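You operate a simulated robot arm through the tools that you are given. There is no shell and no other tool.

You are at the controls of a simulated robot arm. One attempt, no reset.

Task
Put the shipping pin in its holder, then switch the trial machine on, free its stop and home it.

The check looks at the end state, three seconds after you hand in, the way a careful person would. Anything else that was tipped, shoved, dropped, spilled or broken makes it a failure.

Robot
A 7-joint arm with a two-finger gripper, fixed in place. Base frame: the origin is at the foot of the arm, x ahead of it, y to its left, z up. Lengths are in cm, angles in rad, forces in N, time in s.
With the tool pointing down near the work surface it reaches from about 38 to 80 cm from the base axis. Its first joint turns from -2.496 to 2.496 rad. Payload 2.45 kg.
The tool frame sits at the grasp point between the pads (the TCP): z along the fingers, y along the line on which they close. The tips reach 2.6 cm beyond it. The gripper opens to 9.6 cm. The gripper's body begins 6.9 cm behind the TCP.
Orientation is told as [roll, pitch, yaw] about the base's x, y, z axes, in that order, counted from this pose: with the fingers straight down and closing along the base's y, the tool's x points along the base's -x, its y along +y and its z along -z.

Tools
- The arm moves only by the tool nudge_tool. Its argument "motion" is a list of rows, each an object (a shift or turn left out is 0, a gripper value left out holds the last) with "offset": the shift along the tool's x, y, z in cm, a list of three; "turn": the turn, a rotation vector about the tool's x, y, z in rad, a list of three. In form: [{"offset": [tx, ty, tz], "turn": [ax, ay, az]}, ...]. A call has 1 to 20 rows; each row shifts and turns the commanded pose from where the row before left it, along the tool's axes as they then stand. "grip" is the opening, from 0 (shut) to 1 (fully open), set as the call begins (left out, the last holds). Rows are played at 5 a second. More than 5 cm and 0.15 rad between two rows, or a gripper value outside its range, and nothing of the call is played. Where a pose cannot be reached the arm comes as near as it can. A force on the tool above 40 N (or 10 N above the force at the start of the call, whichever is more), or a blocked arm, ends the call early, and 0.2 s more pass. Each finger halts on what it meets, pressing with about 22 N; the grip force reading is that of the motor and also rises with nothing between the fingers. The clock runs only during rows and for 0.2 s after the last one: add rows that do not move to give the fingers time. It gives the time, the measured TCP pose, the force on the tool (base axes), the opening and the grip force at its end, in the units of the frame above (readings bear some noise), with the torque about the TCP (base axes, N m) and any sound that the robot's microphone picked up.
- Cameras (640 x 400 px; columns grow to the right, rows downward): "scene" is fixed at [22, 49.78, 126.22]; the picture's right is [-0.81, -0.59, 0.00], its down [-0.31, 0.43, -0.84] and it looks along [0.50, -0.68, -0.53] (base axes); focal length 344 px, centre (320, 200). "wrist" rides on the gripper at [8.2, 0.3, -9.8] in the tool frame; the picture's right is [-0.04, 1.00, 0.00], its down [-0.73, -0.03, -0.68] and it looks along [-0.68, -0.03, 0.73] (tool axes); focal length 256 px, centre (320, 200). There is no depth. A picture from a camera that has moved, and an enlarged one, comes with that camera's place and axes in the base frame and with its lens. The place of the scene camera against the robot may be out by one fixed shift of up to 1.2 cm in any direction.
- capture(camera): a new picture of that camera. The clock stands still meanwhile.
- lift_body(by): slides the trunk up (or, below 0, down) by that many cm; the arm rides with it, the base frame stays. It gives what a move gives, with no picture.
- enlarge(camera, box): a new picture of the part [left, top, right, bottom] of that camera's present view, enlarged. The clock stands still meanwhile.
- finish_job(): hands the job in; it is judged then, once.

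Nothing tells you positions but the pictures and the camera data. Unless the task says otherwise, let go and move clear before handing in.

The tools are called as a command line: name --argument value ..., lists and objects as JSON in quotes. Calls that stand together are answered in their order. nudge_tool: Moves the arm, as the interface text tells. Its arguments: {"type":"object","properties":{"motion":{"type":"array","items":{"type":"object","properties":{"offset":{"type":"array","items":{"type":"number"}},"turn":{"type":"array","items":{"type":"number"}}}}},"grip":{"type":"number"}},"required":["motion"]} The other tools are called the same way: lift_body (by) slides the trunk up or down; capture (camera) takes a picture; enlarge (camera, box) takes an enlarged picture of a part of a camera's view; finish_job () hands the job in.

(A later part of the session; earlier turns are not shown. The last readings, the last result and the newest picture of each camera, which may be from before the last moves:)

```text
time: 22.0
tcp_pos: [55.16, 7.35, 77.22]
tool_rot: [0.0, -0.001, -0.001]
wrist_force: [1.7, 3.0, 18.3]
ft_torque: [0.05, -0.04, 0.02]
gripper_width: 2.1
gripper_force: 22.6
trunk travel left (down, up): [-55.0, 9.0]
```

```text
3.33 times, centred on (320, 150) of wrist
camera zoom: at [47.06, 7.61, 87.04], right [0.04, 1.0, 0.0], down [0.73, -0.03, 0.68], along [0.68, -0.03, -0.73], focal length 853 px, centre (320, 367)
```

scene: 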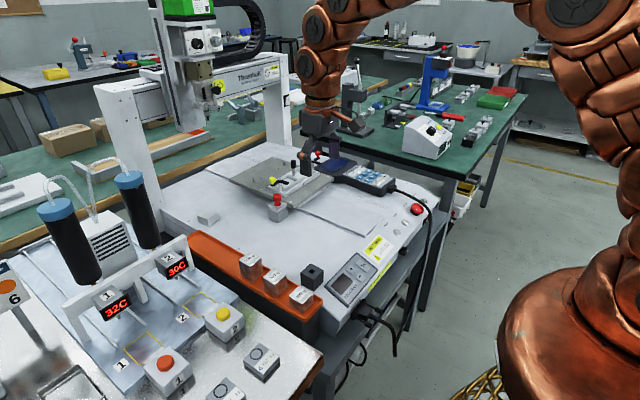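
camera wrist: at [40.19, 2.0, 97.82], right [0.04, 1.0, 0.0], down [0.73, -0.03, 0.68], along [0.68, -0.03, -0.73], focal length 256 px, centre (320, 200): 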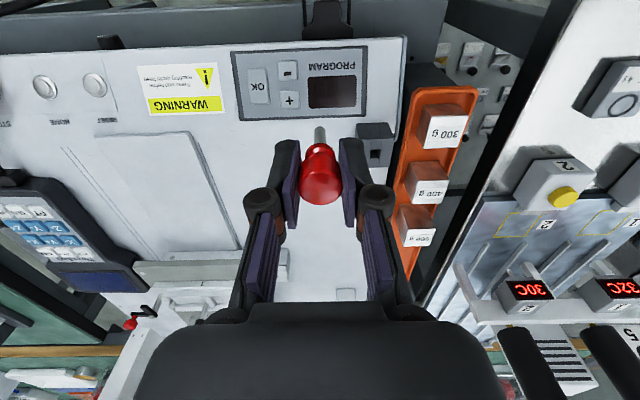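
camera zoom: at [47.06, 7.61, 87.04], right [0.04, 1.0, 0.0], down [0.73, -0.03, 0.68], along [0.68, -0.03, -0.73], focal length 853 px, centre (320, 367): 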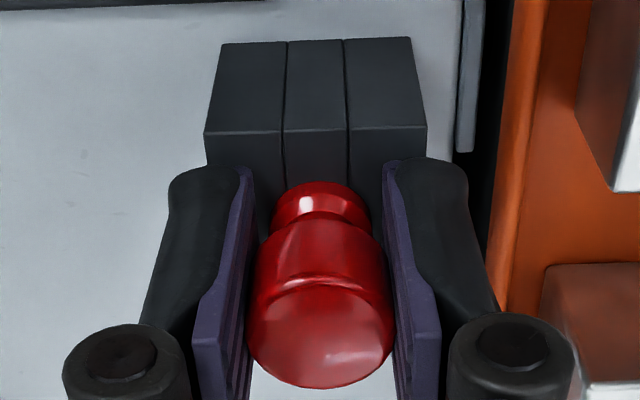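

Contact at 18 N, so the pin is seated on the holder. I'll relieve the force, open moderately (keeping clear of the weights) and rise.

nudge_tool --motion '[{"offset": [0, 0, -0.2]}, {}]'

nudge_tool --grip 0.4 --motion '[{}, {}, {}]'

nudge_tool --motion '[{"offset": [0, 0, -1]}, {"offset": [0, 0, -2]}, {"offset": [0, 0, -3]}, {"offset": [0, 0, -3]}, {"offset": [0, 0, -3]}, {}]'

enlarge --camera "scene" --box '[280, 240, 344, 290]'

capture --camera "wrist"

```text
time: 22.6
tcp_pos: [55.19, 7.24, 77.34]
tool_rot: [0.001, 0.002, -0.001]
wrist_force: [0.3, 0.4, -0.3]
ft_torque: [0.0, -0.01, 0.02]
gripper_width: 2.09
gripper_force: 22.1
trunk travel left (down, up): [-55.0, 9.0]
```

```text
time: 23.4
tcp_pos: [55.13, 7.21, 77.36]
tool_rot: [0.001, 0.0, 0.003]
wrist_force: [0.1, -0.2, 0.2]
ft_torque: [0.02, -0.03, -0.01]
gripper_width: 3.84
gripper_force: 0.1
trunk travel left (down, up): [-55.0, 9.0]
```

```text
time: 24.8
tcp_pos: [55.08, 7.12, 89.37]
tool_rot: [0.001, 0.003, 0.0]
wrist_force: [-0.1, -1.0, -0.2]
ft_torque: [-0.03, 0.01, 0.0]
gripper_width: 3.83
gripper_force: 0.0
trunk travel left (down, up): [-55.0, 9.0]
```

```text
8.00 times, centred on (312, 265) of scene
camera zoom: at [22.0, 49.78, 126.22], right [-0.81, -0.59, 0.0], down [-0.31, 0.43, -0.84], along [0.5, -0.68, -0.53], focal length 2750 px, centre (384, -320)
```

zoom: 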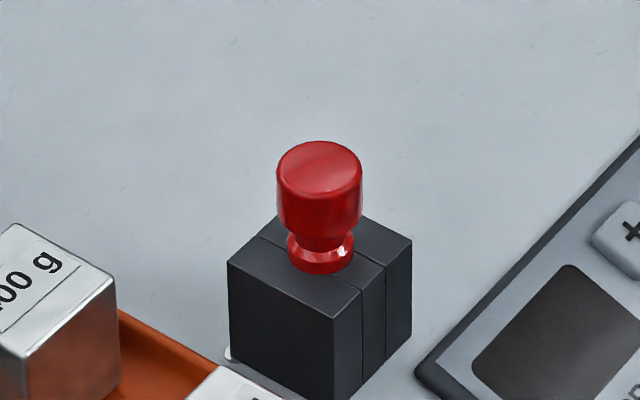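

```text
taken
camera wrist: at [46.94, 7.48, 99.17], right [0.04, 1.0, 0.0], down [0.73, -0.03, 0.68], along [0.68, -0.03, -0.73], focal length 256 px, centre (320, 200)
```

wrist: 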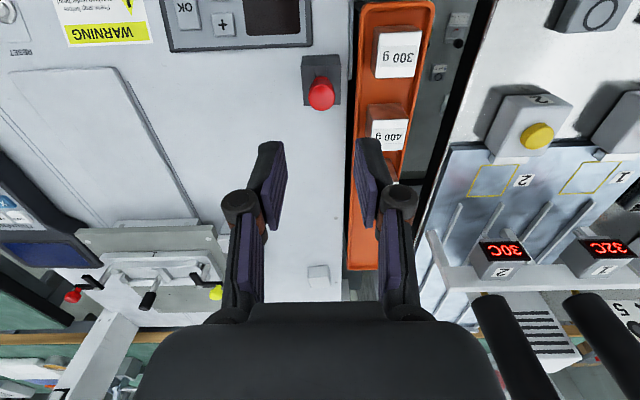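

The pin is seated upright in its holder and released. Next is the power rocker on the machine's front face, near (46.5, -41, 64). I'll move in front at safe height and pitch the tool 45° so the wrist camera looks horizontally at the front face.

nudge_tool --motion '[{"offset": [1.55, -3.7, 0]}, {"offset": [1.55, -3.7, 0]}, {"offset": [1.55, -3.7, 0]}, {"offset": [1.55, -3.7, 0]}, {"offset": [1.55, -3.7, 0]}, {"offset": [1.55, -3.7, 0]}, {"offset": [1.55, -3.7, 0]}, {"offset": [1.55, -3.7, 0]}, {"offset": [1.55, -3.7, 0]}, {"offset": [1.55, -3.7, 0]}, {"offset": [1.55, -3.7, 0]}, {}]'

nudge_tool --grip 0.0 --motion '[{"turn": [0, -0.131, 0]}, {"turn": [0, -0.131, 0]}, {"turn": [0, -0.131, 0]}, {"turn": [0, -0.131, 0]}, {"turn": [0, -0.131, 0]}, {"turn": [0, -0.131, 0]}, {}]'

capture --camera "wrist"

capture --camera "scene"

```text
time: 27.4
tcp_pos: [38.26, -33.66, 89.39]
tool_rot: [0.0, 0.002, 0.002]
wrist_force: [-0.1, 0.0, -0.5]
ft_torque: [0.0, 0.01, 0.0]
gripper_width: 3.84
gripper_force: 0.1
trunk travel left (down, up): [-55.0, 9.0]
```

```text
time: 29.0
tcp_pos: [38.21, -33.55, 89.38]
tool_rot: [-0.002, -0.787, 0.002]
wrist_force: [0.0, -1.5, 0.9]
ft_torque: [-0.02, 0.02, 0.04]
gripper_width: 0.03
gripper_force: 22.2
trunk travel left (down, up): [-55.0, 9.0]
```

```text
taken
camera wrist: at [25.47, -33.16, 90.57], right [0.03, 1.0, 0.03], down [0.04, -0.03, 1.0], along [1.0, -0.03, -0.04], focal length 256 px, centre (320, 200)
```

wrist: 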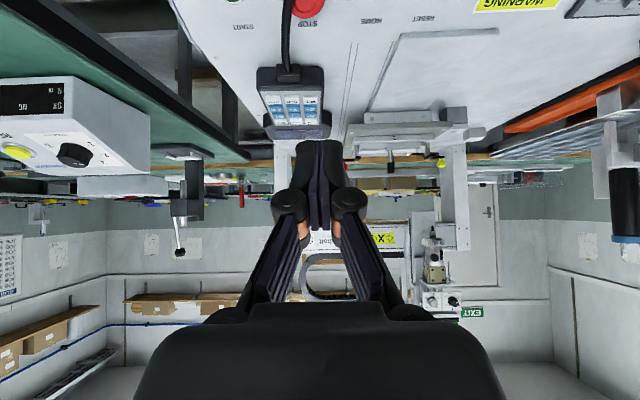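

```text
taken
```

scene: 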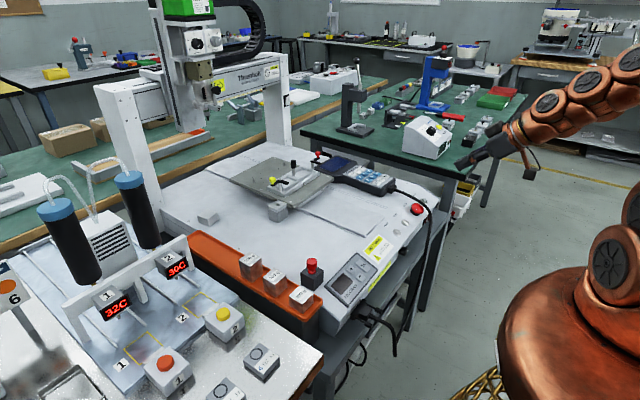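

The camera is now horizontal but too high. I'll drop down and back to view the rocker on the front face.

nudge_tool --motion '[{"offset": [3.2, -1.5, 1.77]}, {"offset": [3.2, -1.5, 1.77]}, {"offset": [3.2, -1.5, 1.77]}, {"offset": [3.2, -1.5, 1.77]}, {}]'

capture --camera "wrist"

enlarge --camera "wrist" --box '[220, 20, 420, 145]'

```text
time: 30.2
tcp_pos: [34.19, -39.32, 75.37]
tool_rot: [0.002, -0.786, -0.002]
wrist_force: [-0.2, -0.7, 0.9]
ft_torque: [0.03, 0.01, 0.02]
gripper_width: 0.03
gripper_force: 21.6
trunk travel left (down, up): [-55.0, 9.0]
```

```text
taken
camera wrist: at [21.52, -39.09, 76.49], right [0.03, 1.0, 0.03], down [0.04, -0.03, 1.0], along [1.0, -0.03, -0.04], focal length 256 px, centre (320, 200)
```

wrist: 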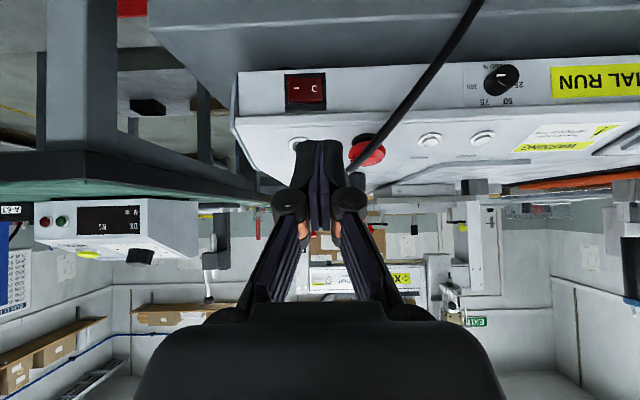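

```text
3.20 times, centred on (320, 82) of wrist
camera zoom: at [21.52, -39.09, 76.49], right [0.03, 1.0, 0.03], down [0.04, -0.03, 1.0], along [1.0, -0.03, -0.04], focal length 819 px, centre (320, 576)
```

zoom: 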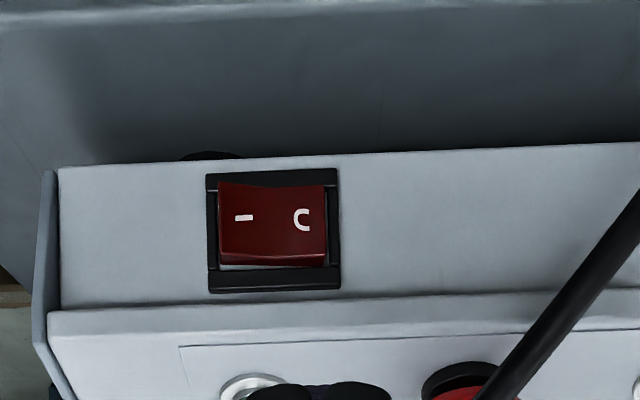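

The red rocker is seen head-on: "I" on the -y half (y≈-42), "O" on the +y half, centre about (46.8, -41, 64.3). I'll bring the closed fingertips in at 45°, toward the "I" half, stopping short.

nudge_tool --motion '[{"offset": [0.35, -0.75, 3.1]}, {"offset": [0.35, -0.75, 3.1]}, {"offset": [0.35, -0.75, 3.1]}, {"offset": [0.36, -0.75, 2.5]}, {}]'

enlarge --camera "scene" --box '[380, 170, 460, 230]'

capture --camera "wrist"

enlarge --camera "wrist" --box '[240, 80, 400, 200]'

```text
time: 31.4
tcp_pos: [41.49, -42.48, 66.09]
tool_rot: [-0.001, -0.786, 0.0]
wrist_force: [0.2, 0.3, 0.1]
ft_torque: [-0.01, 0.05, 0.02]
gripper_width: 0.0
gripper_force: 22.0
trunk travel left (down, up): [-55.0, 9.0]
```

```text
6.67 times, centred on (420, 200) of scene
camera zoom: at [22.0, 49.78, 126.22], right [-0.81, -0.59, 0.0], down [-0.31, 0.43, -0.84], along [0.5, -0.68, -0.53], focal length 2292 px, centre (-347, 200)
```

zoom: 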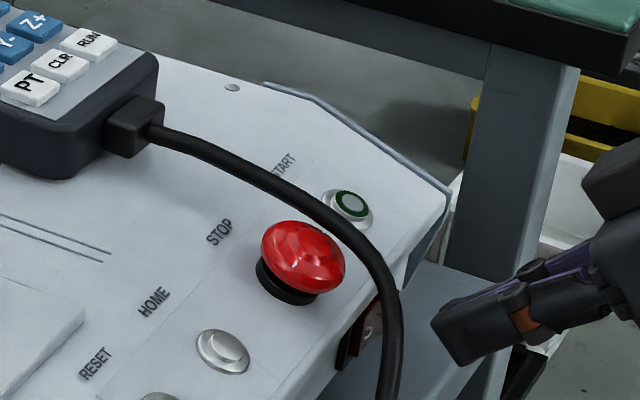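

```text
taken
camera wrist: at [28.79, -42.11, 67.08], right [0.03, 1.0, 0.03], down [0.04, -0.03, 1.0], along [1.0, -0.03, -0.04], focal length 256 px, centre (320, 200)
```

wrist: 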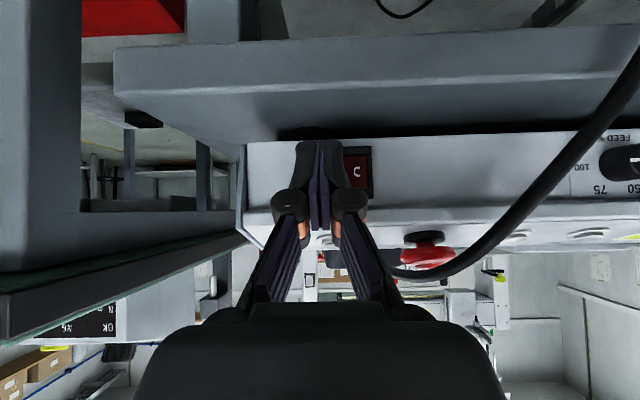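

```text
3.33 times, centred on (320, 140) of wrist
camera zoom: at [28.79, -42.11, 67.08], right [0.03, 1.0, 0.03], down [0.04, -0.03, 1.0], along [1.0, -0.03, -0.04], focal length 853 px, centre (320, 400)
```

zoom: 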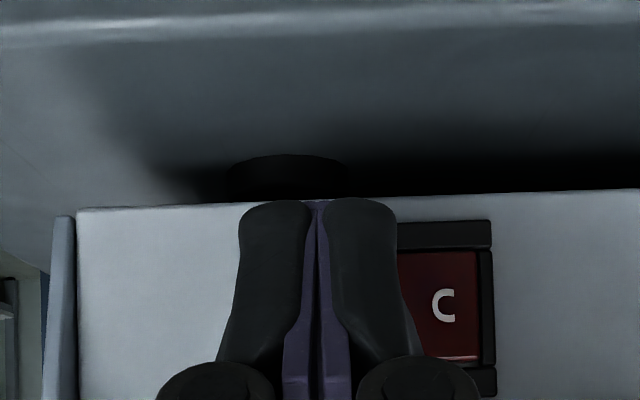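

The fingertips face the rocker. I'll shift 0.45 cm toward +y and 0.6 cm down, then push forward gently and watch the force.

nudge_tool --motion '[{"offset": [0.42, 0.45, 0.42]}, {"offset": [-0.35, 0, 0.35]}, {"offset": [-0.35, 0, 0.35]}, {}]'

enlarge --camera "wrist" --box '[240, 80, 400, 200]'

enlarge --camera "scene" --box '[400, 190, 456, 232]'

```text
time: 32.4
tcp_pos: [42.43, -41.94, 65.45]
tool_rot: [-0.001, -0.786, 0.001]
wrist_force: [0.2, -0.5, -0.1]
ft_torque: [0.03, 0.0, -0.03]
gripper_width: 0.01
gripper_force: 22.2
trunk travel left (down, up): [-55.0, 9.0]
```

```text
3.33 times, centred on (320, 140) of wrist
camera zoom: at [29.84, -41.67, 66.57], right [0.03, 1.0, 0.03], down [0.04, -0.03, 1.0], along [1.0, -0.03, -0.04], focal length 853 px, centre (320, 400)
```

zoom: 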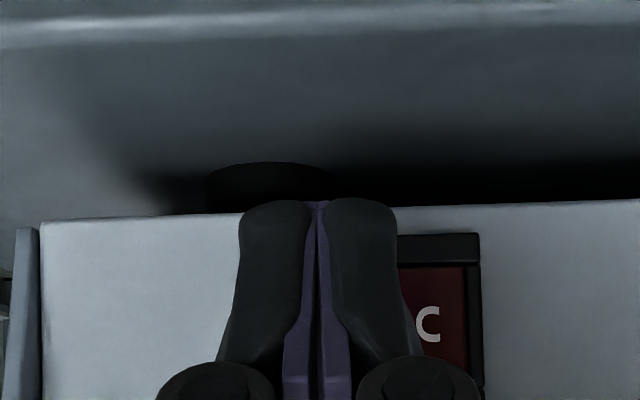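

```text
9.52 times, centred on (428, 211) of scene
camera zoom: at [22.0, 49.78, 126.22], right [-0.81, -0.59, 0.0], down [-0.31, 0.43, -0.84], along [0.5, -0.68, -0.53], focal length 3274 px, centre (-709, 95)
```

zoom: 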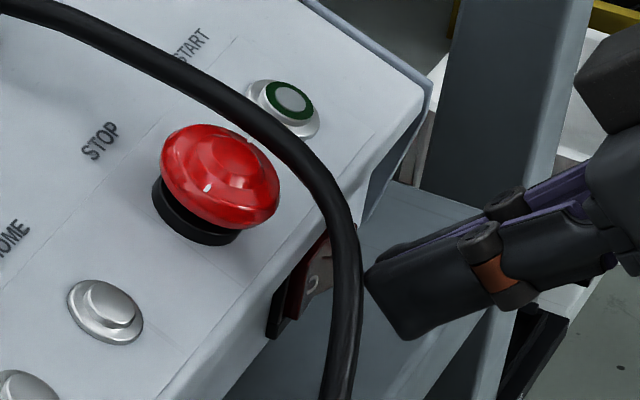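

Still no contact. I'll step forward further in small increments.

nudge_tool --motion '[{"offset": [-0.2, 0, 0.2]}, {"offset": [-0.2, 0, 0.2]}, {"offset": [-0.2, 0, 0.2]}, {"offset": [-0.15, 0, 0.15]}, {}]'

enlarge --camera "scene" --box '[400, 190, 456, 232]'

```text
time: 33.6
tcp_pos: [43.59, -41.96, 65.52]
tool_rot: [0.0, -0.787, -0.001]
wrist_force: [-0.5, -0.3, 0.3]
ft_torque: [0.01, 0.02, 0.03]
gripper_width: 0.01
gripper_force: 22.1
trunk travel left (down, up): [-55.0, 9.0]
```

```text
9.52 times, centred on (428, 211) of scene
camera zoom: at [22.0, 49.78, 126.22], right [-0.81, -0.59, 0.0], down [-0.31, 0.43, -0.84], along [0.5, -0.68, -0.53], focal length 3274 px, centre (-709, 95)
```

zoom: 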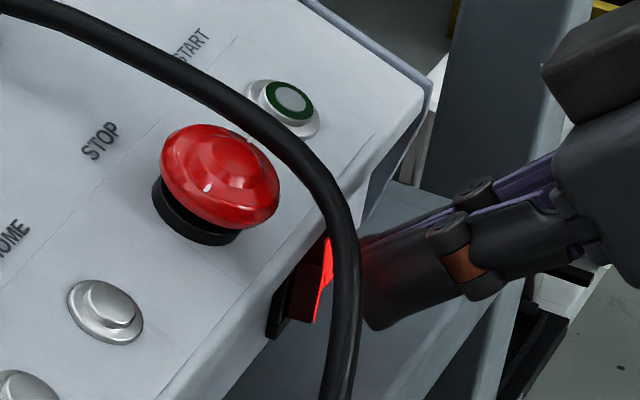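

The rocker has lit up, so the switch has tipped to on. I'll back away and check.

nudge_tool --motion '[{"offset": [0.7, 0, -0.7]}, {"offset": [1.4, 0, -1.4]}, {"offset": [1.4, 0, -1.4]}, {"offset": [0, 0, -3]}, {"offset": [0, 0, -3]}, {}]'

capture --camera "wrist"

enlarge --camera "wrist" --box '[220, 20, 420, 145]'

capture --camera "scene"

```text
time: 35.0
tcp_pos: [34.45, -42.03, 69.57]
tool_rot: [0.0, -0.787, -0.001]
wrist_force: [-0.3, 0.4, 1.0]
ft_torque: [0.02, 0.0, 0.04]
gripper_width: 0.0
gripper_force: 22.2
trunk travel left (down, up): [-55.0, 9.0]
```

```text
taken
camera wrist: at [21.75, -41.72, 70.76], right [0.03, 1.0, 0.03], down [0.04, -0.03, 1.0], along [1.0, -0.03, -0.04], focal length 256 px, centre (320, 200)
```

wrist: 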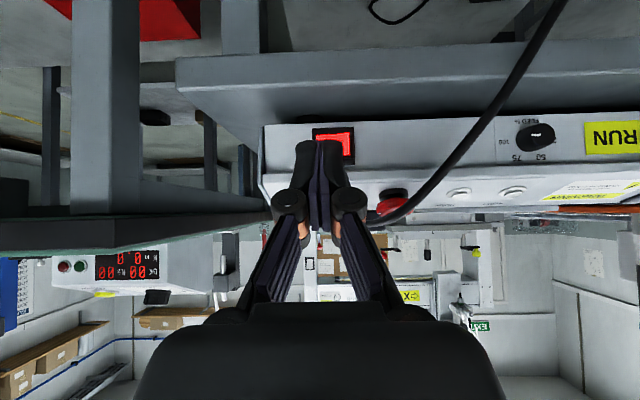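

```text
3.20 times, centred on (320, 82) of wrist
camera zoom: at [21.75, -41.72, 70.76], right [0.03, 1.0, 0.03], down [0.04, -0.03, 1.0], along [1.0, -0.03, -0.04], focal length 819 px, centre (320, 576)
```

zoom: 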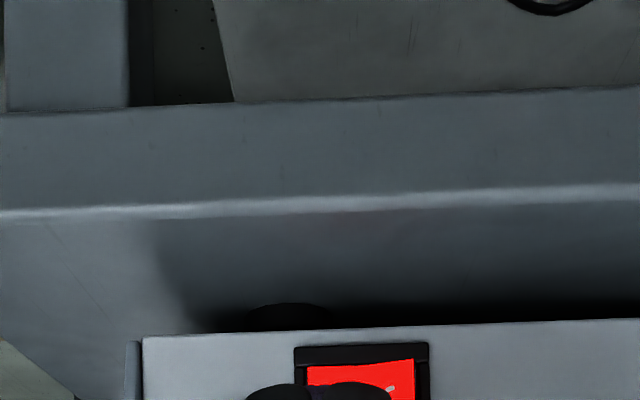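

```text
taken
```

scene: 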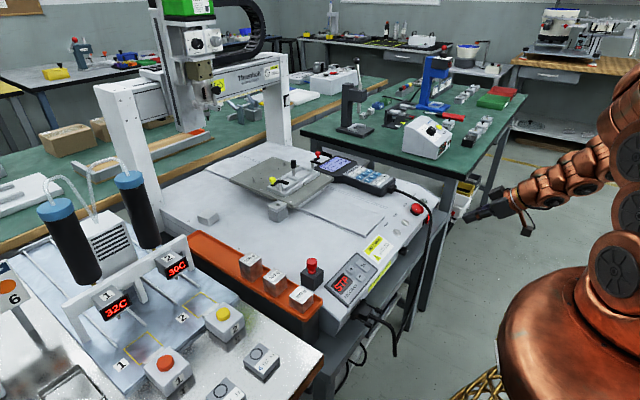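

Power is on and the panel display now shows something like "STP". I'll read the displays.

enlarge --camera "scene" --box '[320, 240, 400, 300]'

enlarge --camera "scene" --box '[310, 140, 406, 200]'

enlarge --camera "scene" --box '[390, 185, 454, 225]'

```text
6.67 times, centred on (360, 270) of scene
camera zoom: at [22.0, 49.78, 126.22], right [-0.81, -0.59, 0.0], down [-0.31, 0.43, -0.84], along [0.5, -0.68, -0.53], focal length 2292 px, centre (53, -267)
```

zoom: 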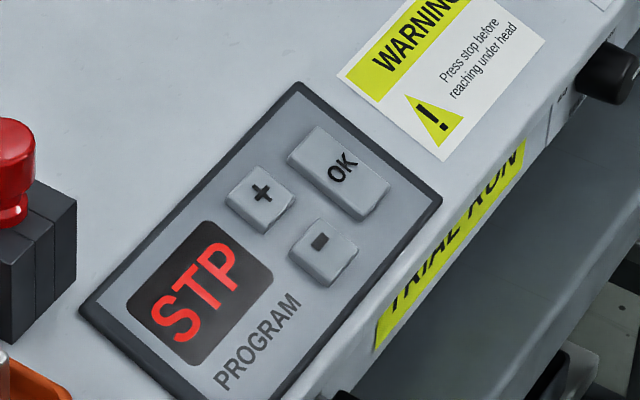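

```text
6.67 times, centred on (358, 170) of scene
camera zoom: at [22.0, 49.78, 126.22], right [-0.81, -0.59, 0.0], down [-0.31, 0.43, -0.84], along [0.5, -0.68, -0.53], focal length 2292 px, centre (67, 400)
```

zoom: 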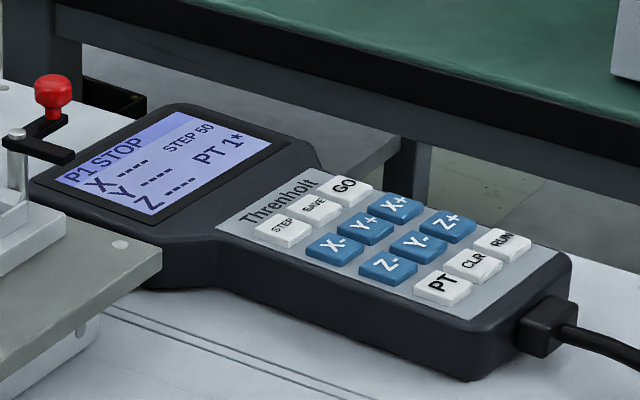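

```text
10.00 times, centred on (422, 205) of scene
camera zoom: at [22.0, 49.78, 126.22], right [-0.81, -0.59, 0.0], down [-0.31, 0.43, -0.84], along [0.5, -0.68, -0.53], focal length 3438 px, centre (-700, 150)
```

zoom: 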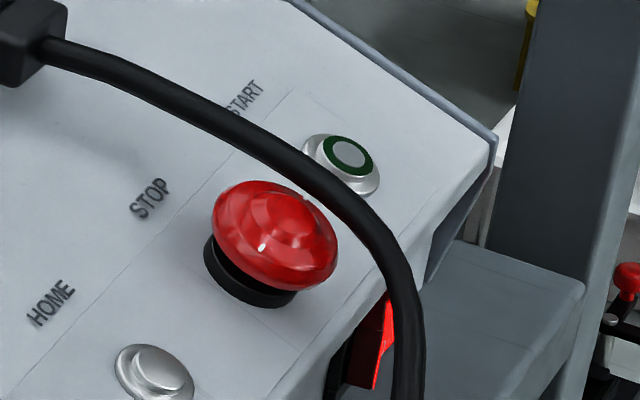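

The machine reads STP with the mushroom latched down. Before gripping it I need to know where the pendant cable runs relative to it, so I'll rise, return the tool to vertical, and look from two positions.

nudge_tool --grip 0.6 --motion '[{"offset": [-2.83, 0, -2.83]}, {"offset": [-2.83, 0, -2.83]}, {"offset": [-2.83, 0, -2.83]}, {"offset": [-2.83, 0, -2.83]}, {"turn": [0, 0.131, 0]}, {"turn": [0, 0.131, 0]}, {"turn": [0, 0.131, 0]}, {"turn": [0, 0.131, 0]}, {"turn": [0, 0.131, 0]}, {"turn": [0, 0.131, 0]}, {"offset": [-2.5, 3, 0]}, {"offset": [-2.5, 3, 0]}, {"offset": [-2.5, 3, 0]}, {}]'

enlarge --camera "wrist" --box '[220, 20, 420, 145]'

capture --camera "wrist"

```text
time: 38.0
tcp_pos: [41.91, -32.78, 85.58]
tool_rot: [-0.002, 0.0, -0.002]
wrist_force: [-1.1, 0.0, -0.5]
ft_torque: [-0.02, -0.01, -0.02]
gripper_width: 5.77
gripper_force: 0.0
trunk travel left (down, up): [-55.0, 9.0]
```

```text
3.20 times, centred on (320, 82) of wrist
camera zoom: at [33.7, -32.39, 95.28], right [0.04, 1.0, 0.0], down [0.73, -0.03, 0.68], along [0.68, -0.03, -0.73], focal length 819 px, centre (320, 576)
```

zoom: 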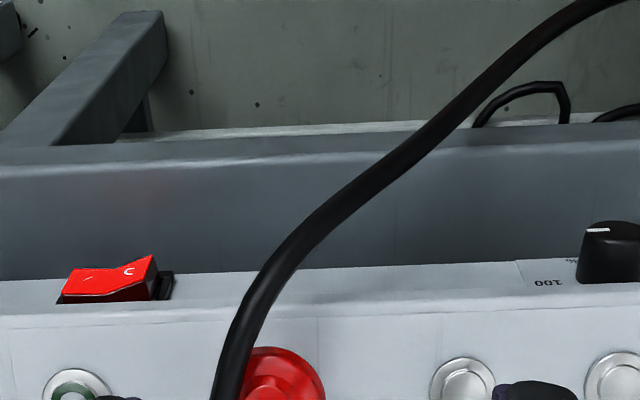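

```text
taken
camera wrist: at [33.7, -32.39, 95.28], right [0.04, 1.0, 0.0], down [0.73, -0.03, 0.68], along [0.68, -0.03, -0.73], focal length 256 px, centre (320, 200)
```

wrist: 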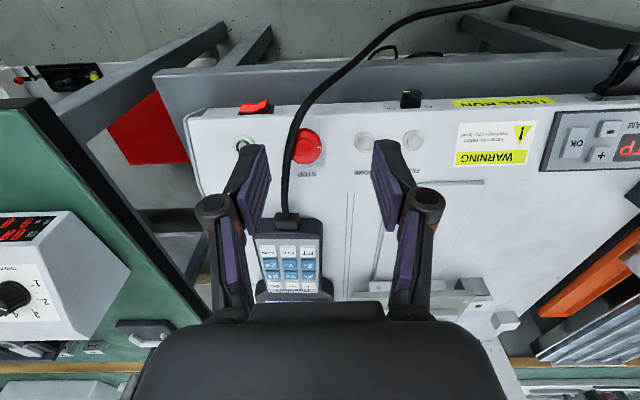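

Triangulated: mushroom top centre about (48.4, -34.3, 71), panel about z 68. The cable passes its -y/front side about 2 cm off centre, roughly parallel to the direction 157°. I'll yaw the gripper so the fingers close along that direction, keeping both fingers off the cable, and take a closer look from above.

nudge_tool --motion '[{"offset": [-2.3, -0.3, 1.2]}, {"offset": [-2.3, -0.3, 1.2]}, {"offset": [-2.2, -0.2, 1.2]}, {"turn": [0, 0, -0.146]}, {"turn": [0, 0, -0.146]}, {"turn": [0, 0, -0.146]}, {"turn": [0, 0, -0.146]}, {"turn": [0, 0, -0.146]}, {"turn": [0, 0, -0.146]}, {"turn": [0, 0, -0.146]}, {"turn": [0, 0, -0.146]}, {}]'

capture --camera "wrist"

enlarge --camera "wrist" --box '[220, 60, 420, 185]'

enlarge --camera "scene" --box '[380, 160, 460, 220]'

```text
time: 40.6
tcp_pos: [48.61, -33.84, 82.05]
tool_rot: [0.002, 0.0, 1.172]
wrist_force: [-0.6, 0.7, 0.4]
ft_torque: [0.0, 0.01, -0.03]
gripper_width: 5.76
gripper_force: 0.2
trunk travel left (down, up): [-55.0, 9.0]
```

```text
taken
camera wrist: at [45.18, -41.14, 91.78], right [-0.9, 0.43, 0.0], down [0.31, 0.66, 0.68], along [0.29, 0.61, -0.73], focal length 256 px, centre (320, 200)
```

wrist: 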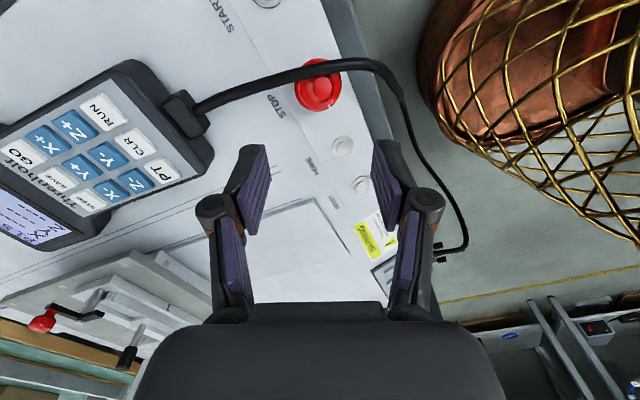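

```text
3.20 times, centred on (320, 122) of wrist
camera zoom: at [45.18, -41.14, 91.78], right [-0.9, 0.43, 0.0], down [0.31, 0.66, 0.68], along [0.29, 0.61, -0.73], focal length 819 px, centre (320, 448)
```

zoom: 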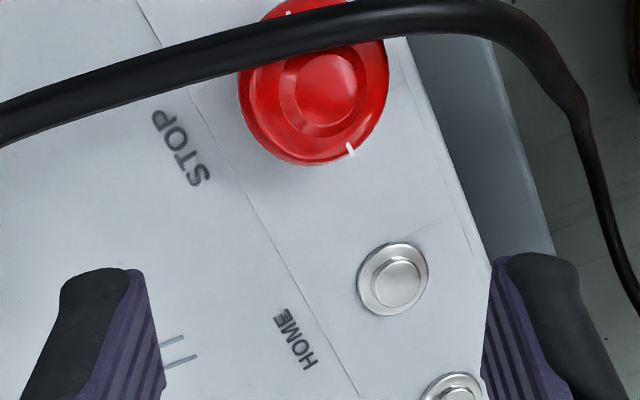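

```text
6.67 times, centred on (420, 190) of scene
camera zoom: at [22.0, 49.78, 126.22], right [-0.81, -0.59, 0.0], down [-0.31, 0.43, -0.84], along [0.5, -0.68, -0.53], focal length 2292 px, centre (-347, 267)
```

zoom: 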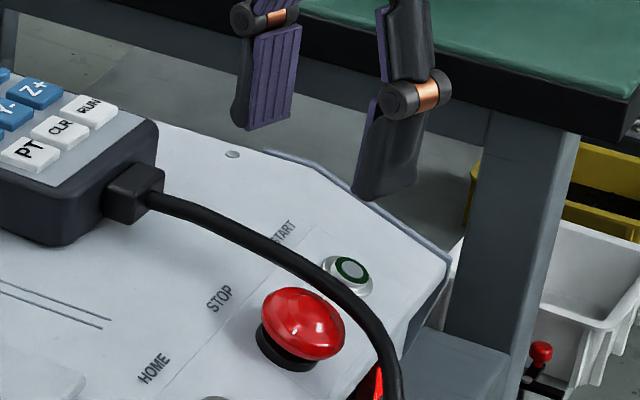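

The mushroom centre reads (48.4, -34.4), radius about 1.9. The cable slightly overhangs its -y side, so I'll tilt the tool 45° and come in from the +y side, away from the cable. This also gives a straight-down camera view.

nudge_tool --grip 0.48 --motion '[{"turn": [0, 0, -0.1]}, {"turn": [0, 0, -0.1]}, {"turn": [0, 0.131, 0]}, {"turn": [0, 0.131, 0]}, {"turn": [0, 0.131, 0]}, {"turn": [0, 0.131, 0]}, {"turn": [0, 0.131, 0]}, {"turn": [0, 0.131, 0]}, {"offset": [-2.8, 0, 0.3]}, {"offset": [-2.8, 0, 0.3]}, {"offset": [-2.8, 0.1, 0.4]}, {}]'

capture --camera "wrist"

enlarge --camera "wrist" --box '[240, 60, 400, 180]'

enlarge --camera "scene" --box '[360, 160, 456, 220]'

```text
time: 43.2
tcp_pos: [49.65, -28.56, 75.54]
tool_rot: [0.001, 0.788, 1.371]
wrist_force: [-0.2, 0.0, 0.1]
ft_torque: [0.0, 0.01, -0.02]
gripper_width: 4.61
gripper_force: 0.1
trunk travel left (down, up): [-55.0, 9.0]
```

```text
taken
camera wrist: at [49.58, -27.3, 88.27], right [-0.97, 0.23, -0.03], down [0.23, 0.97, -0.04], along [0.02, -0.05, -1.0], focal length 256 px, centre (320, 200)
```

wrist: 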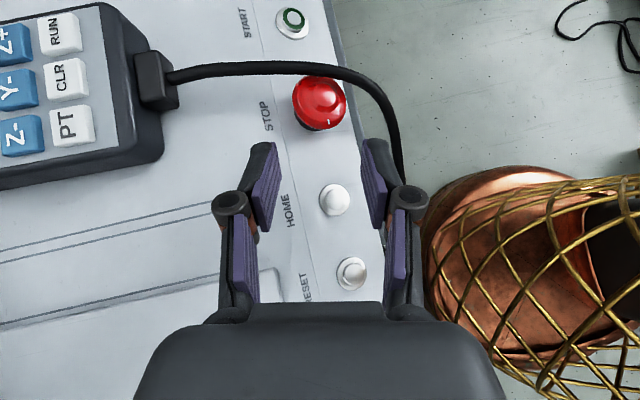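

```text
3.33 times, centred on (320, 120) of wrist
camera zoom: at [49.58, -27.3, 88.27], right [-0.97, 0.23, -0.03], down [0.23, 0.97, -0.04], along [0.02, -0.05, -1.0], focal length 853 px, centre (320, 467)
```

zoom: 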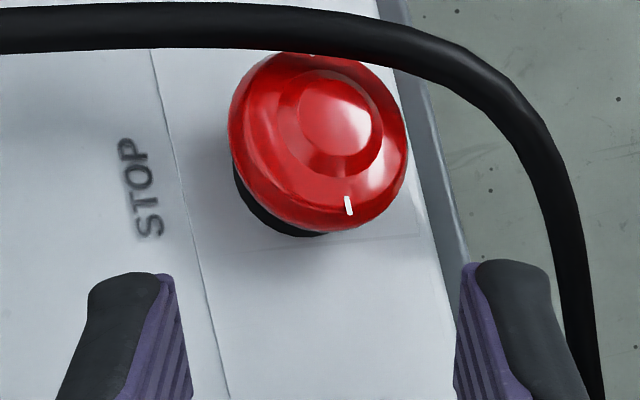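

```text
6.67 times, centred on (408, 190) of scene
camera zoom: at [22.0, 49.78, 126.22], right [-0.81, -0.59, 0.0], down [-0.31, 0.43, -0.84], along [0.5, -0.68, -0.53], focal length 2292 px, centre (-267, 267)
```

zoom: 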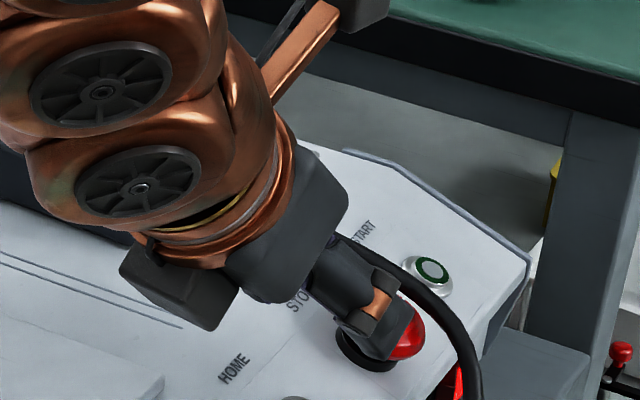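

Good top-down view: the fingers straddle the mushroom and the cable is clear of both. I'll slide in along the tool axis, stopping short to check.

nudge_tool --motion '[{"offset": [0, 0, 1.6]}, {"offset": [0, 0, 1.6]}, {"offset": [0, 0, 1.4]}, {}]'

enlarge --camera "wrist" --box '[220, 60, 420, 200]'

enlarge --camera "scene" --box '[380, 170, 460, 230]'

```text
time: 44.2
tcp_pos: [49.05, -31.92, 72.42]
tool_rot: [-0.004, 0.788, 1.368]
wrist_force: [11.5, -4.5, 29.1]
ft_torque: [-0.4, -0.92, 0.02]
gripper_width: 6.2
gripper_force: 8.8
trunk travel left (down, up): [-55.0, 9.0]
```

```text
2.86 times, centred on (320, 130) of wrist
camera zoom: at [48.83, -30.56, 85.01], right [-0.97, 0.23, -0.03], down [0.23, 0.97, -0.04], along [0.02, -0.05, -1.0], focal length 731 px, centre (320, 400)
```

zoom: 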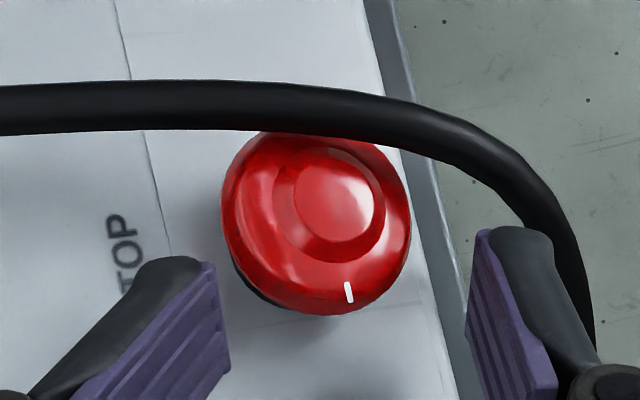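

```text
6.67 times, centred on (420, 200) of scene
camera zoom: at [22.0, 49.78, 126.22], right [-0.81, -0.59, 0.0], down [-0.31, 0.43, -0.84], along [0.5, -0.68, -0.53], focal length 2292 px, centre (-347, 200)
```

zoom: 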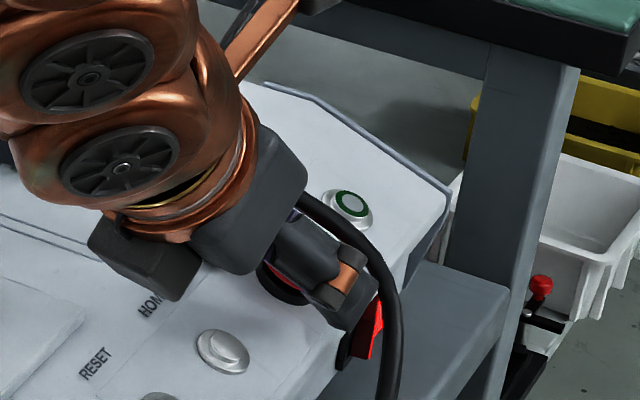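

The rear fingertip touched the panel because the button panel slopes about 24° down toward the front, and the stop's axis tilts with it. I'll retreat along the approach line at once and then realign the tool to the tilted button.

nudge_tool --grip 0.5 --motion '[{"offset": [0, 0, -1.6]}, {"offset": [0, 0, -1.6]}, {"offset": [0, 0, -1.6]}, {}]'

enlarge --camera "wrist" --box '[220, 40, 420, 165]'

capture --camera "scene"

```text
time: 45.2
tcp_pos: [49.64, -28.55, 75.59]
tool_rot: [-0.001, 0.787, 1.37]
wrist_force: [-0.6, 0.7, 0.1]
ft_torque: [0.04, 0.04, -0.01]
gripper_width: 4.78
gripper_force: 0.1
trunk travel left (down, up): [-55.0, 9.0]
```

```text
3.20 times, centred on (320, 102) of wrist
camera zoom: at [49.5, -27.18, 88.17], right [-0.97, 0.23, -0.03], down [0.23, 0.97, -0.04], along [0.02, -0.05, -1.0], focal length 819 px, centre (320, 512)
```

zoom: 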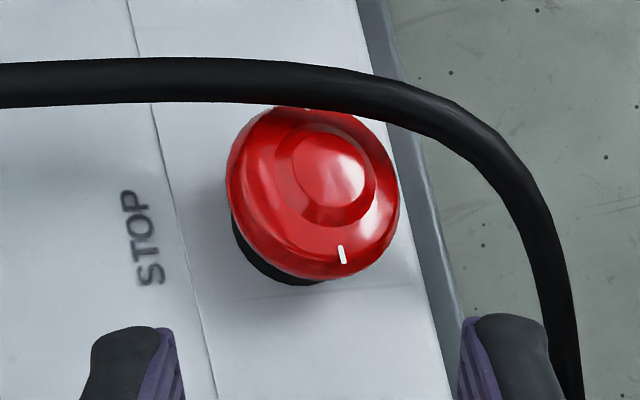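

```text
taken
```

scene: 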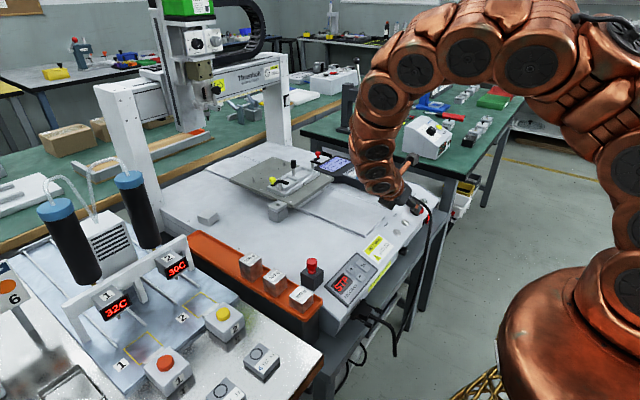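

Nothing was disturbed; display and cable are unchanged. I'll reorient so the fingers close along the panel slope, with the tool along the button's tilted axis and leaning toward +y, and move to a standoff.

nudge_tool --motion '[{"offset": [0.92, 1.46, 0.79]}, {"offset": [0.93, 1.46, 0.79]}, {"turn": [0.114, -0.0752, 0.0255]}, {"turn": [0.114, -0.0752, 0.0255]}, {"turn": [0.114, -0.0752, 0.0255]}, {"turn": [0.114, -0.0752, 0.0255]}, {}]'

capture --camera "wrist"

enlarge --camera "wrist" --box '[220, 60, 420, 185]'

enlarge --camera "scene" --box '[370, 170, 466, 230]'

```text
time: 46.8
tcp_pos: [46.31, -30.38, 75.79]
tool_rot: [-0.483, 0.471, 1.336]
wrist_force: [-0.2, -0.2, -0.3]
ft_torque: [-0.02, -0.01, -0.01]
gripper_width: 4.8
gripper_force: 0.0
trunk travel left (down, up): [-55.0, 9.0]
```

```text
taken
camera wrist: at [40.8, -32.41, 87.06], right [-0.9, 0.04, -0.43], down [-0.06, 0.97, 0.21], along [0.43, 0.22, -0.88], focal length 256 px, centre (320, 200)
```

wrist: 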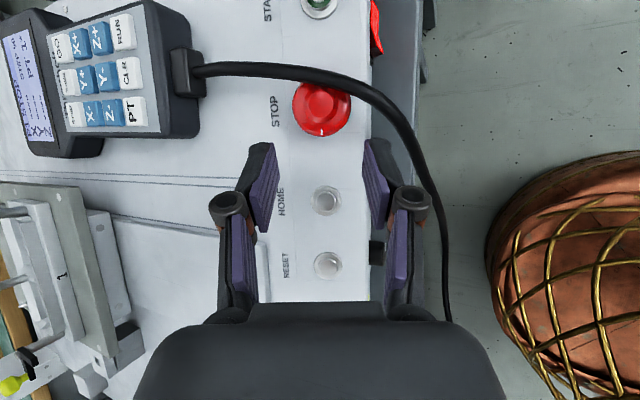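

```text
3.20 times, centred on (320, 122) of wrist
camera zoom: at [40.8, -32.41, 87.06], right [-0.9, 0.04, -0.43], down [-0.06, 0.97, 0.21], along [0.43, 0.22, -0.88], focal length 819 px, centre (320, 448)
```

zoom: 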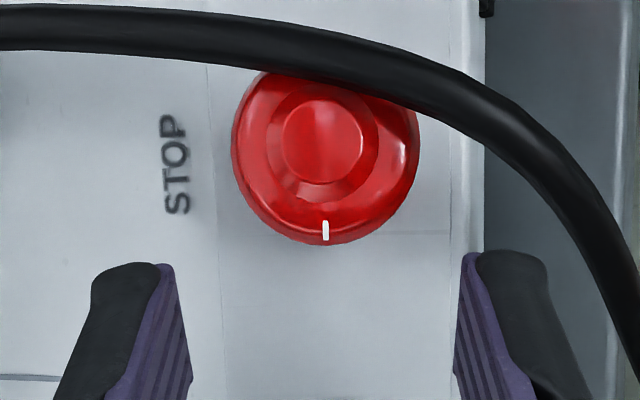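

```text
6.67 times, centred on (418, 200) of scene
camera zoom: at [22.0, 49.78, 126.22], right [-0.81, -0.59, 0.0], down [-0.31, 0.43, -0.84], along [0.5, -0.68, -0.53], focal length 2292 px, centre (-333, 200)
```

zoom: 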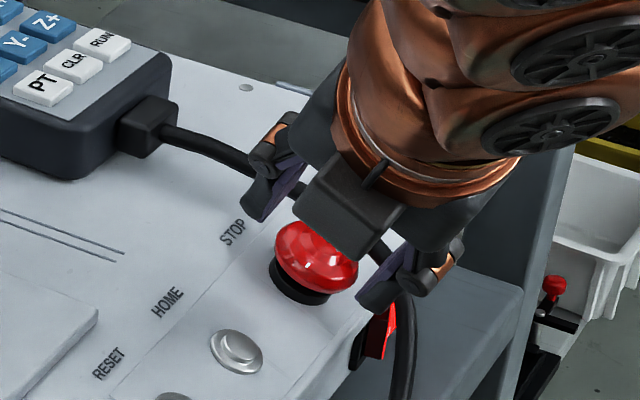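

Now the view is straight down the button axis, with the mushroom circular and centred between the fingers. I'll slide in along the tool axis, adding 1 mm of lateral correction.

nudge_tool --grip 0.47 --motion '[{"offset": [0, 0.1, 1.0]}, {"offset": [0, 0, 1.0]}, {"offset": [0, 0, 1.0]}, {"offset": [0, 0, 0.7]}, {}]'

enlarge --camera "wrist" --box '[200, 60, 440, 210]'

enlarge --camera "scene" --box '[370, 170, 466, 230]'

```text
time: 48.0
tcp_pos: [47.37, -32.2, 72.84]
tool_rot: [-0.482, 0.473, 1.334]
wrist_force: [-0.1, 0.1, -0.9]
ft_torque: [-0.01, 0.0, -0.05]
gripper_width: 4.49
gripper_force: 0.0
trunk travel left (down, up): [-55.0, 9.0]
```

```text
2.67 times, centred on (320, 135) of wrist
camera zoom: at [42.01, -34.23, 84.11], right [-0.9, 0.04, -0.43], down [-0.06, 0.97, 0.21], along [0.43, 0.22, -0.88], focal length 683 px, centre (320, 373)
```

zoom: 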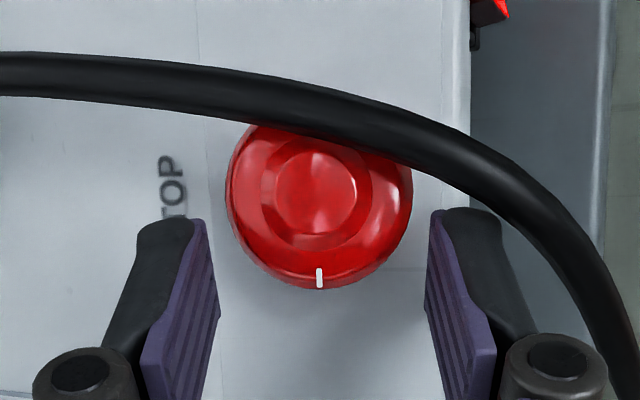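

```text
6.67 times, centred on (418, 200) of scene
camera zoom: at [22.0, 49.78, 126.22], right [-0.81, -0.59, 0.0], down [-0.31, 0.43, -0.84], along [0.5, -0.68, -0.53], focal length 2292 px, centre (-333, 200)
```

zoom: 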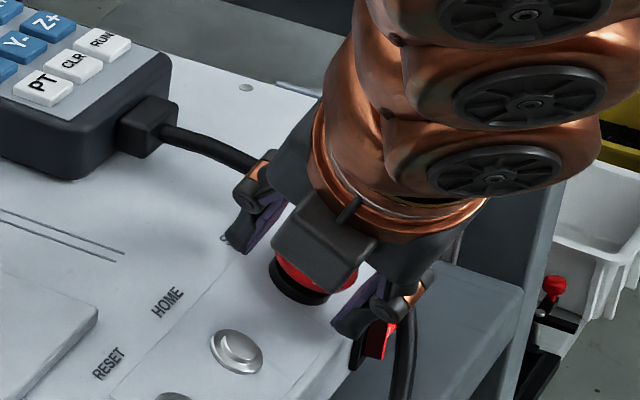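

Centred with no contact. I'll go the last ~1.2 cm and then close.

nudge_tool --motion '[{"offset": [0, 0, 0.5]}, {"offset": [0, 0, 0.4]}, {"offset": [0, 0, 0.3]}, {}]'

enlarge --camera "wrist" --box '[200, 60, 440, 210]'

```text
time: 49.0
tcp_pos: [47.82, -32.73, 71.88]
tool_rot: [-0.48, 0.472, 1.334]
wrist_force: [-7.9, 5.9, 9.5]
ft_torque: [0.19, 0.39, -0.15]
gripper_width: 5.05
gripper_force: 3.5
trunk travel left (down, up): [-55.0, 9.0]
```

```text
2.67 times, centred on (320, 135) of wrist
camera zoom: at [42.42, -34.81, 83.22], right [-0.9, 0.04, -0.43], down [-0.06, 0.97, 0.21], along [0.43, 0.22, -0.88], focal length 683 px, centre (320, 373)
```

zoom: 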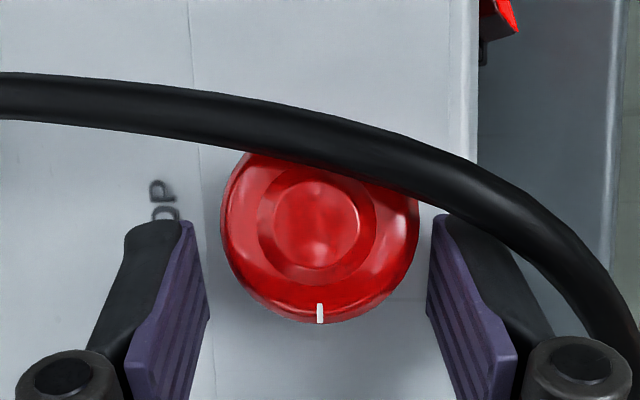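

The front fingertip's lowest corner just grazed the panel (12 N). I'll back off 0.35 cm and then close on the head.

nudge_tool --motion '[{"offset": [0, 0, -0.35]}, {}, {}]'

nudge_tool --grip 0.0 --motion '[{}, {}, {}, {}]'

enlarge --camera "wrist" --box '[200, 60, 440, 210]'

enlarge --camera "scene" --box '[370, 170, 466, 230]'

```text
time: 49.8
tcp_pos: [47.72, -32.72, 72.07]
tool_rot: [-0.479, 0.472, 1.335]
wrist_force: [0.6, 0.1, 0.1]
ft_torque: [0.0, 0.0, 0.01]
gripper_width: 4.49
gripper_force: 0.0
trunk travel left (down, up): [-55.0, 9.0]
```

```text
time: 50.8
tcp_pos: [47.81, -32.51, 72.17]
tool_rot: [-0.478, 0.474, 1.337]
wrist_force: [-6.2, 4.4, -2.6]
ft_torque: [0.08, 0.23, -0.15]
gripper_width: 3.86
gripper_force: 45.3
trunk travel left (down, up): [-55.0, 9.0]
```

```text
2.67 times, centred on (320, 135) of wrist
camera zoom: at [42.31, -34.68, 83.42], right [-0.9, 0.04, -0.43], down [-0.06, 0.97, 0.21], along [0.43, 0.22, -0.88], focal length 683 px, centre (320, 373)
```

zoom: 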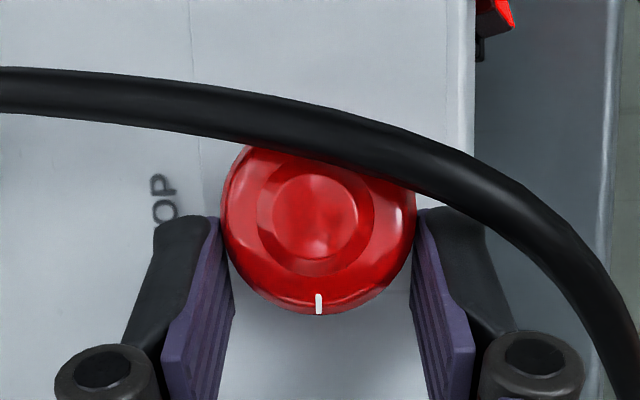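

```text
6.67 times, centred on (418, 200) of scene
camera zoom: at [22.0, 49.78, 126.22], right [-0.81, -0.59, 0.0], down [-0.31, 0.43, -0.84], along [0.5, -0.68, -0.53], focal length 2292 px, centre (-333, 200)
```

zoom: 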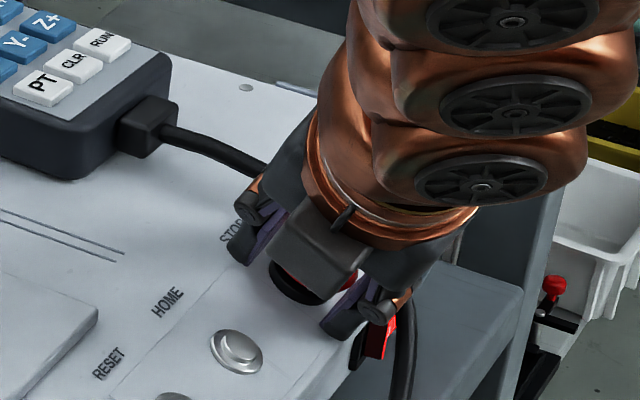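

The mushroom is gripped at 3.86 cm. I'll twist clockwise about the button's axis in small steps, the usual release direction.

nudge_tool --motion '[{"offset": [0, -0.148, 0], "turn": [-0.04, 0, 0.0693]}, {"offset": [0, -0.148, 0], "turn": [-0.04, 0, 0.0693]}, {"offset": [0, -0.148, 0], "turn": [-0.04, 0, 0.0693]}, {}]'

enlarge --camera "wrist" --box '[200, 60, 440, 210]'

enlarge --camera "scene" --box '[320, 240, 400, 300]'

```text
time: 51.8
tcp_pos: [48.26, -32.76, 72.32]
tool_rot: [-0.446, 0.379, 1.13]
wrist_force: [-0.5, -1.1, -1.8]
ft_torque: [0.04, 0.08, 0.03]
gripper_width: 3.86
gripper_force: 44.7
trunk travel left (down, up): [-55.0, 9.0]
```

```text
2.67 times, centred on (320, 135) of wrist
camera zoom: at [42.31, -34.6, 83.43], right [-0.87, 0.27, -0.41], down [0.15, 0.94, 0.31], along [0.47, 0.21, -0.86], focal length 683 px, centre (320, 373)
```

zoom: 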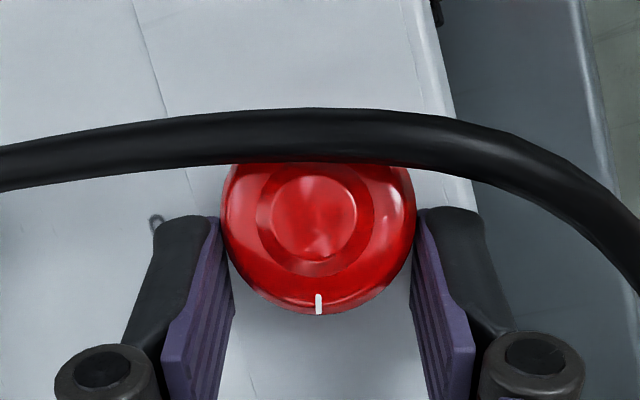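

```text
6.67 times, centred on (360, 270) of scene
camera zoom: at [22.0, 49.78, 126.22], right [-0.81, -0.59, 0.0], down [-0.31, 0.43, -0.84], along [0.5, -0.68, -0.53], focal length 2292 px, centre (53, -267)
```

zoom: 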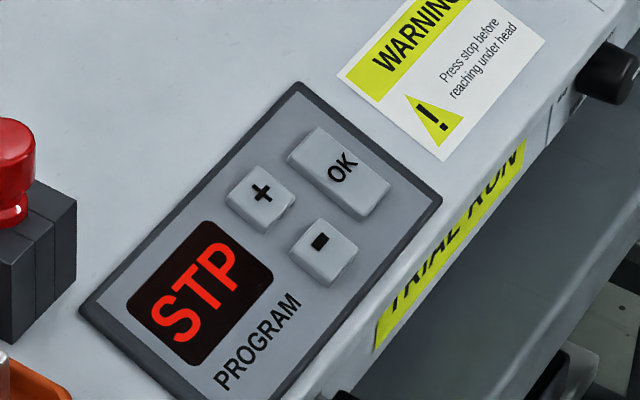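

The head is turning with the gripper (the white mark follows). I'll continue clockwise while watching the rear finger's gap to the cable.

nudge_tool --motion '[{"offset": [0, -0.148, 0], "turn": [-0.04, 0, 0.0693]}, {"offset": [0, -0.148, 0], "turn": [-0.04, 0, 0.0693]}, {}]'

enlarge --camera "wrist" --box '[200, 60, 440, 210]'

enlarge --camera "scene" --box '[320, 240, 400, 300]'

```text
time: 52.6
tcp_pos: [48.57, -32.69, 72.52]
tool_rot: [-0.412, 0.322, 0.999]
wrist_force: [1.1, -10.5, 0.0]
ft_torque: [0.03, -0.14, 0.17]
gripper_width: 3.86
gripper_force: 44.6
trunk travel left (down, up): [-55.0, 9.0]
```

```text
2.67 times, centred on (320, 135) of wrist
camera zoom: at [42.31, -34.55, 83.43], right [-0.82, 0.42, -0.39], down [0.28, 0.89, 0.37], along [0.5, 0.19, -0.84], focal length 683 px, centre (320, 373)
```

zoom: 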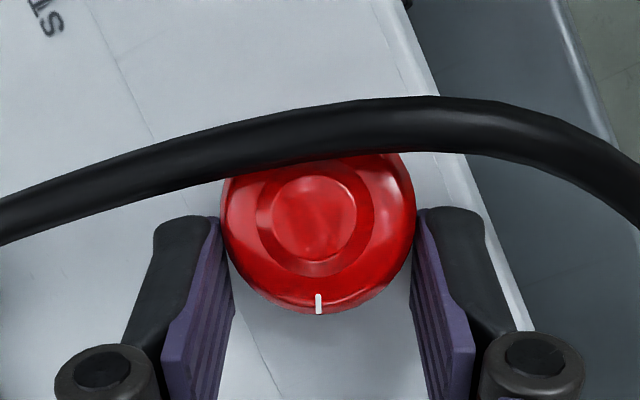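

```text
6.67 times, centred on (360, 270) of scene
camera zoom: at [22.0, 49.78, 126.22], right [-0.81, -0.59, 0.0], down [-0.31, 0.43, -0.84], along [0.5, -0.68, -0.53], focal length 2292 px, centre (53, -267)
```

zoom: 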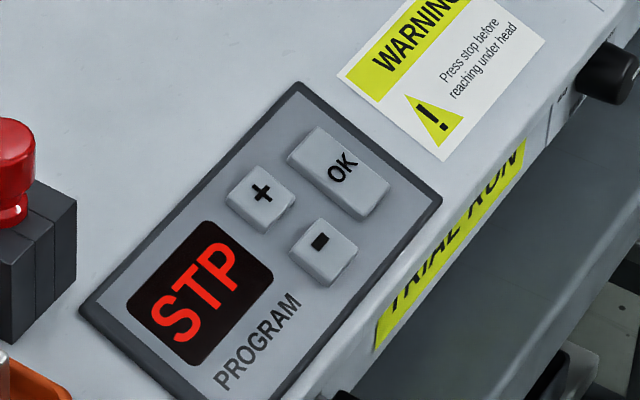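

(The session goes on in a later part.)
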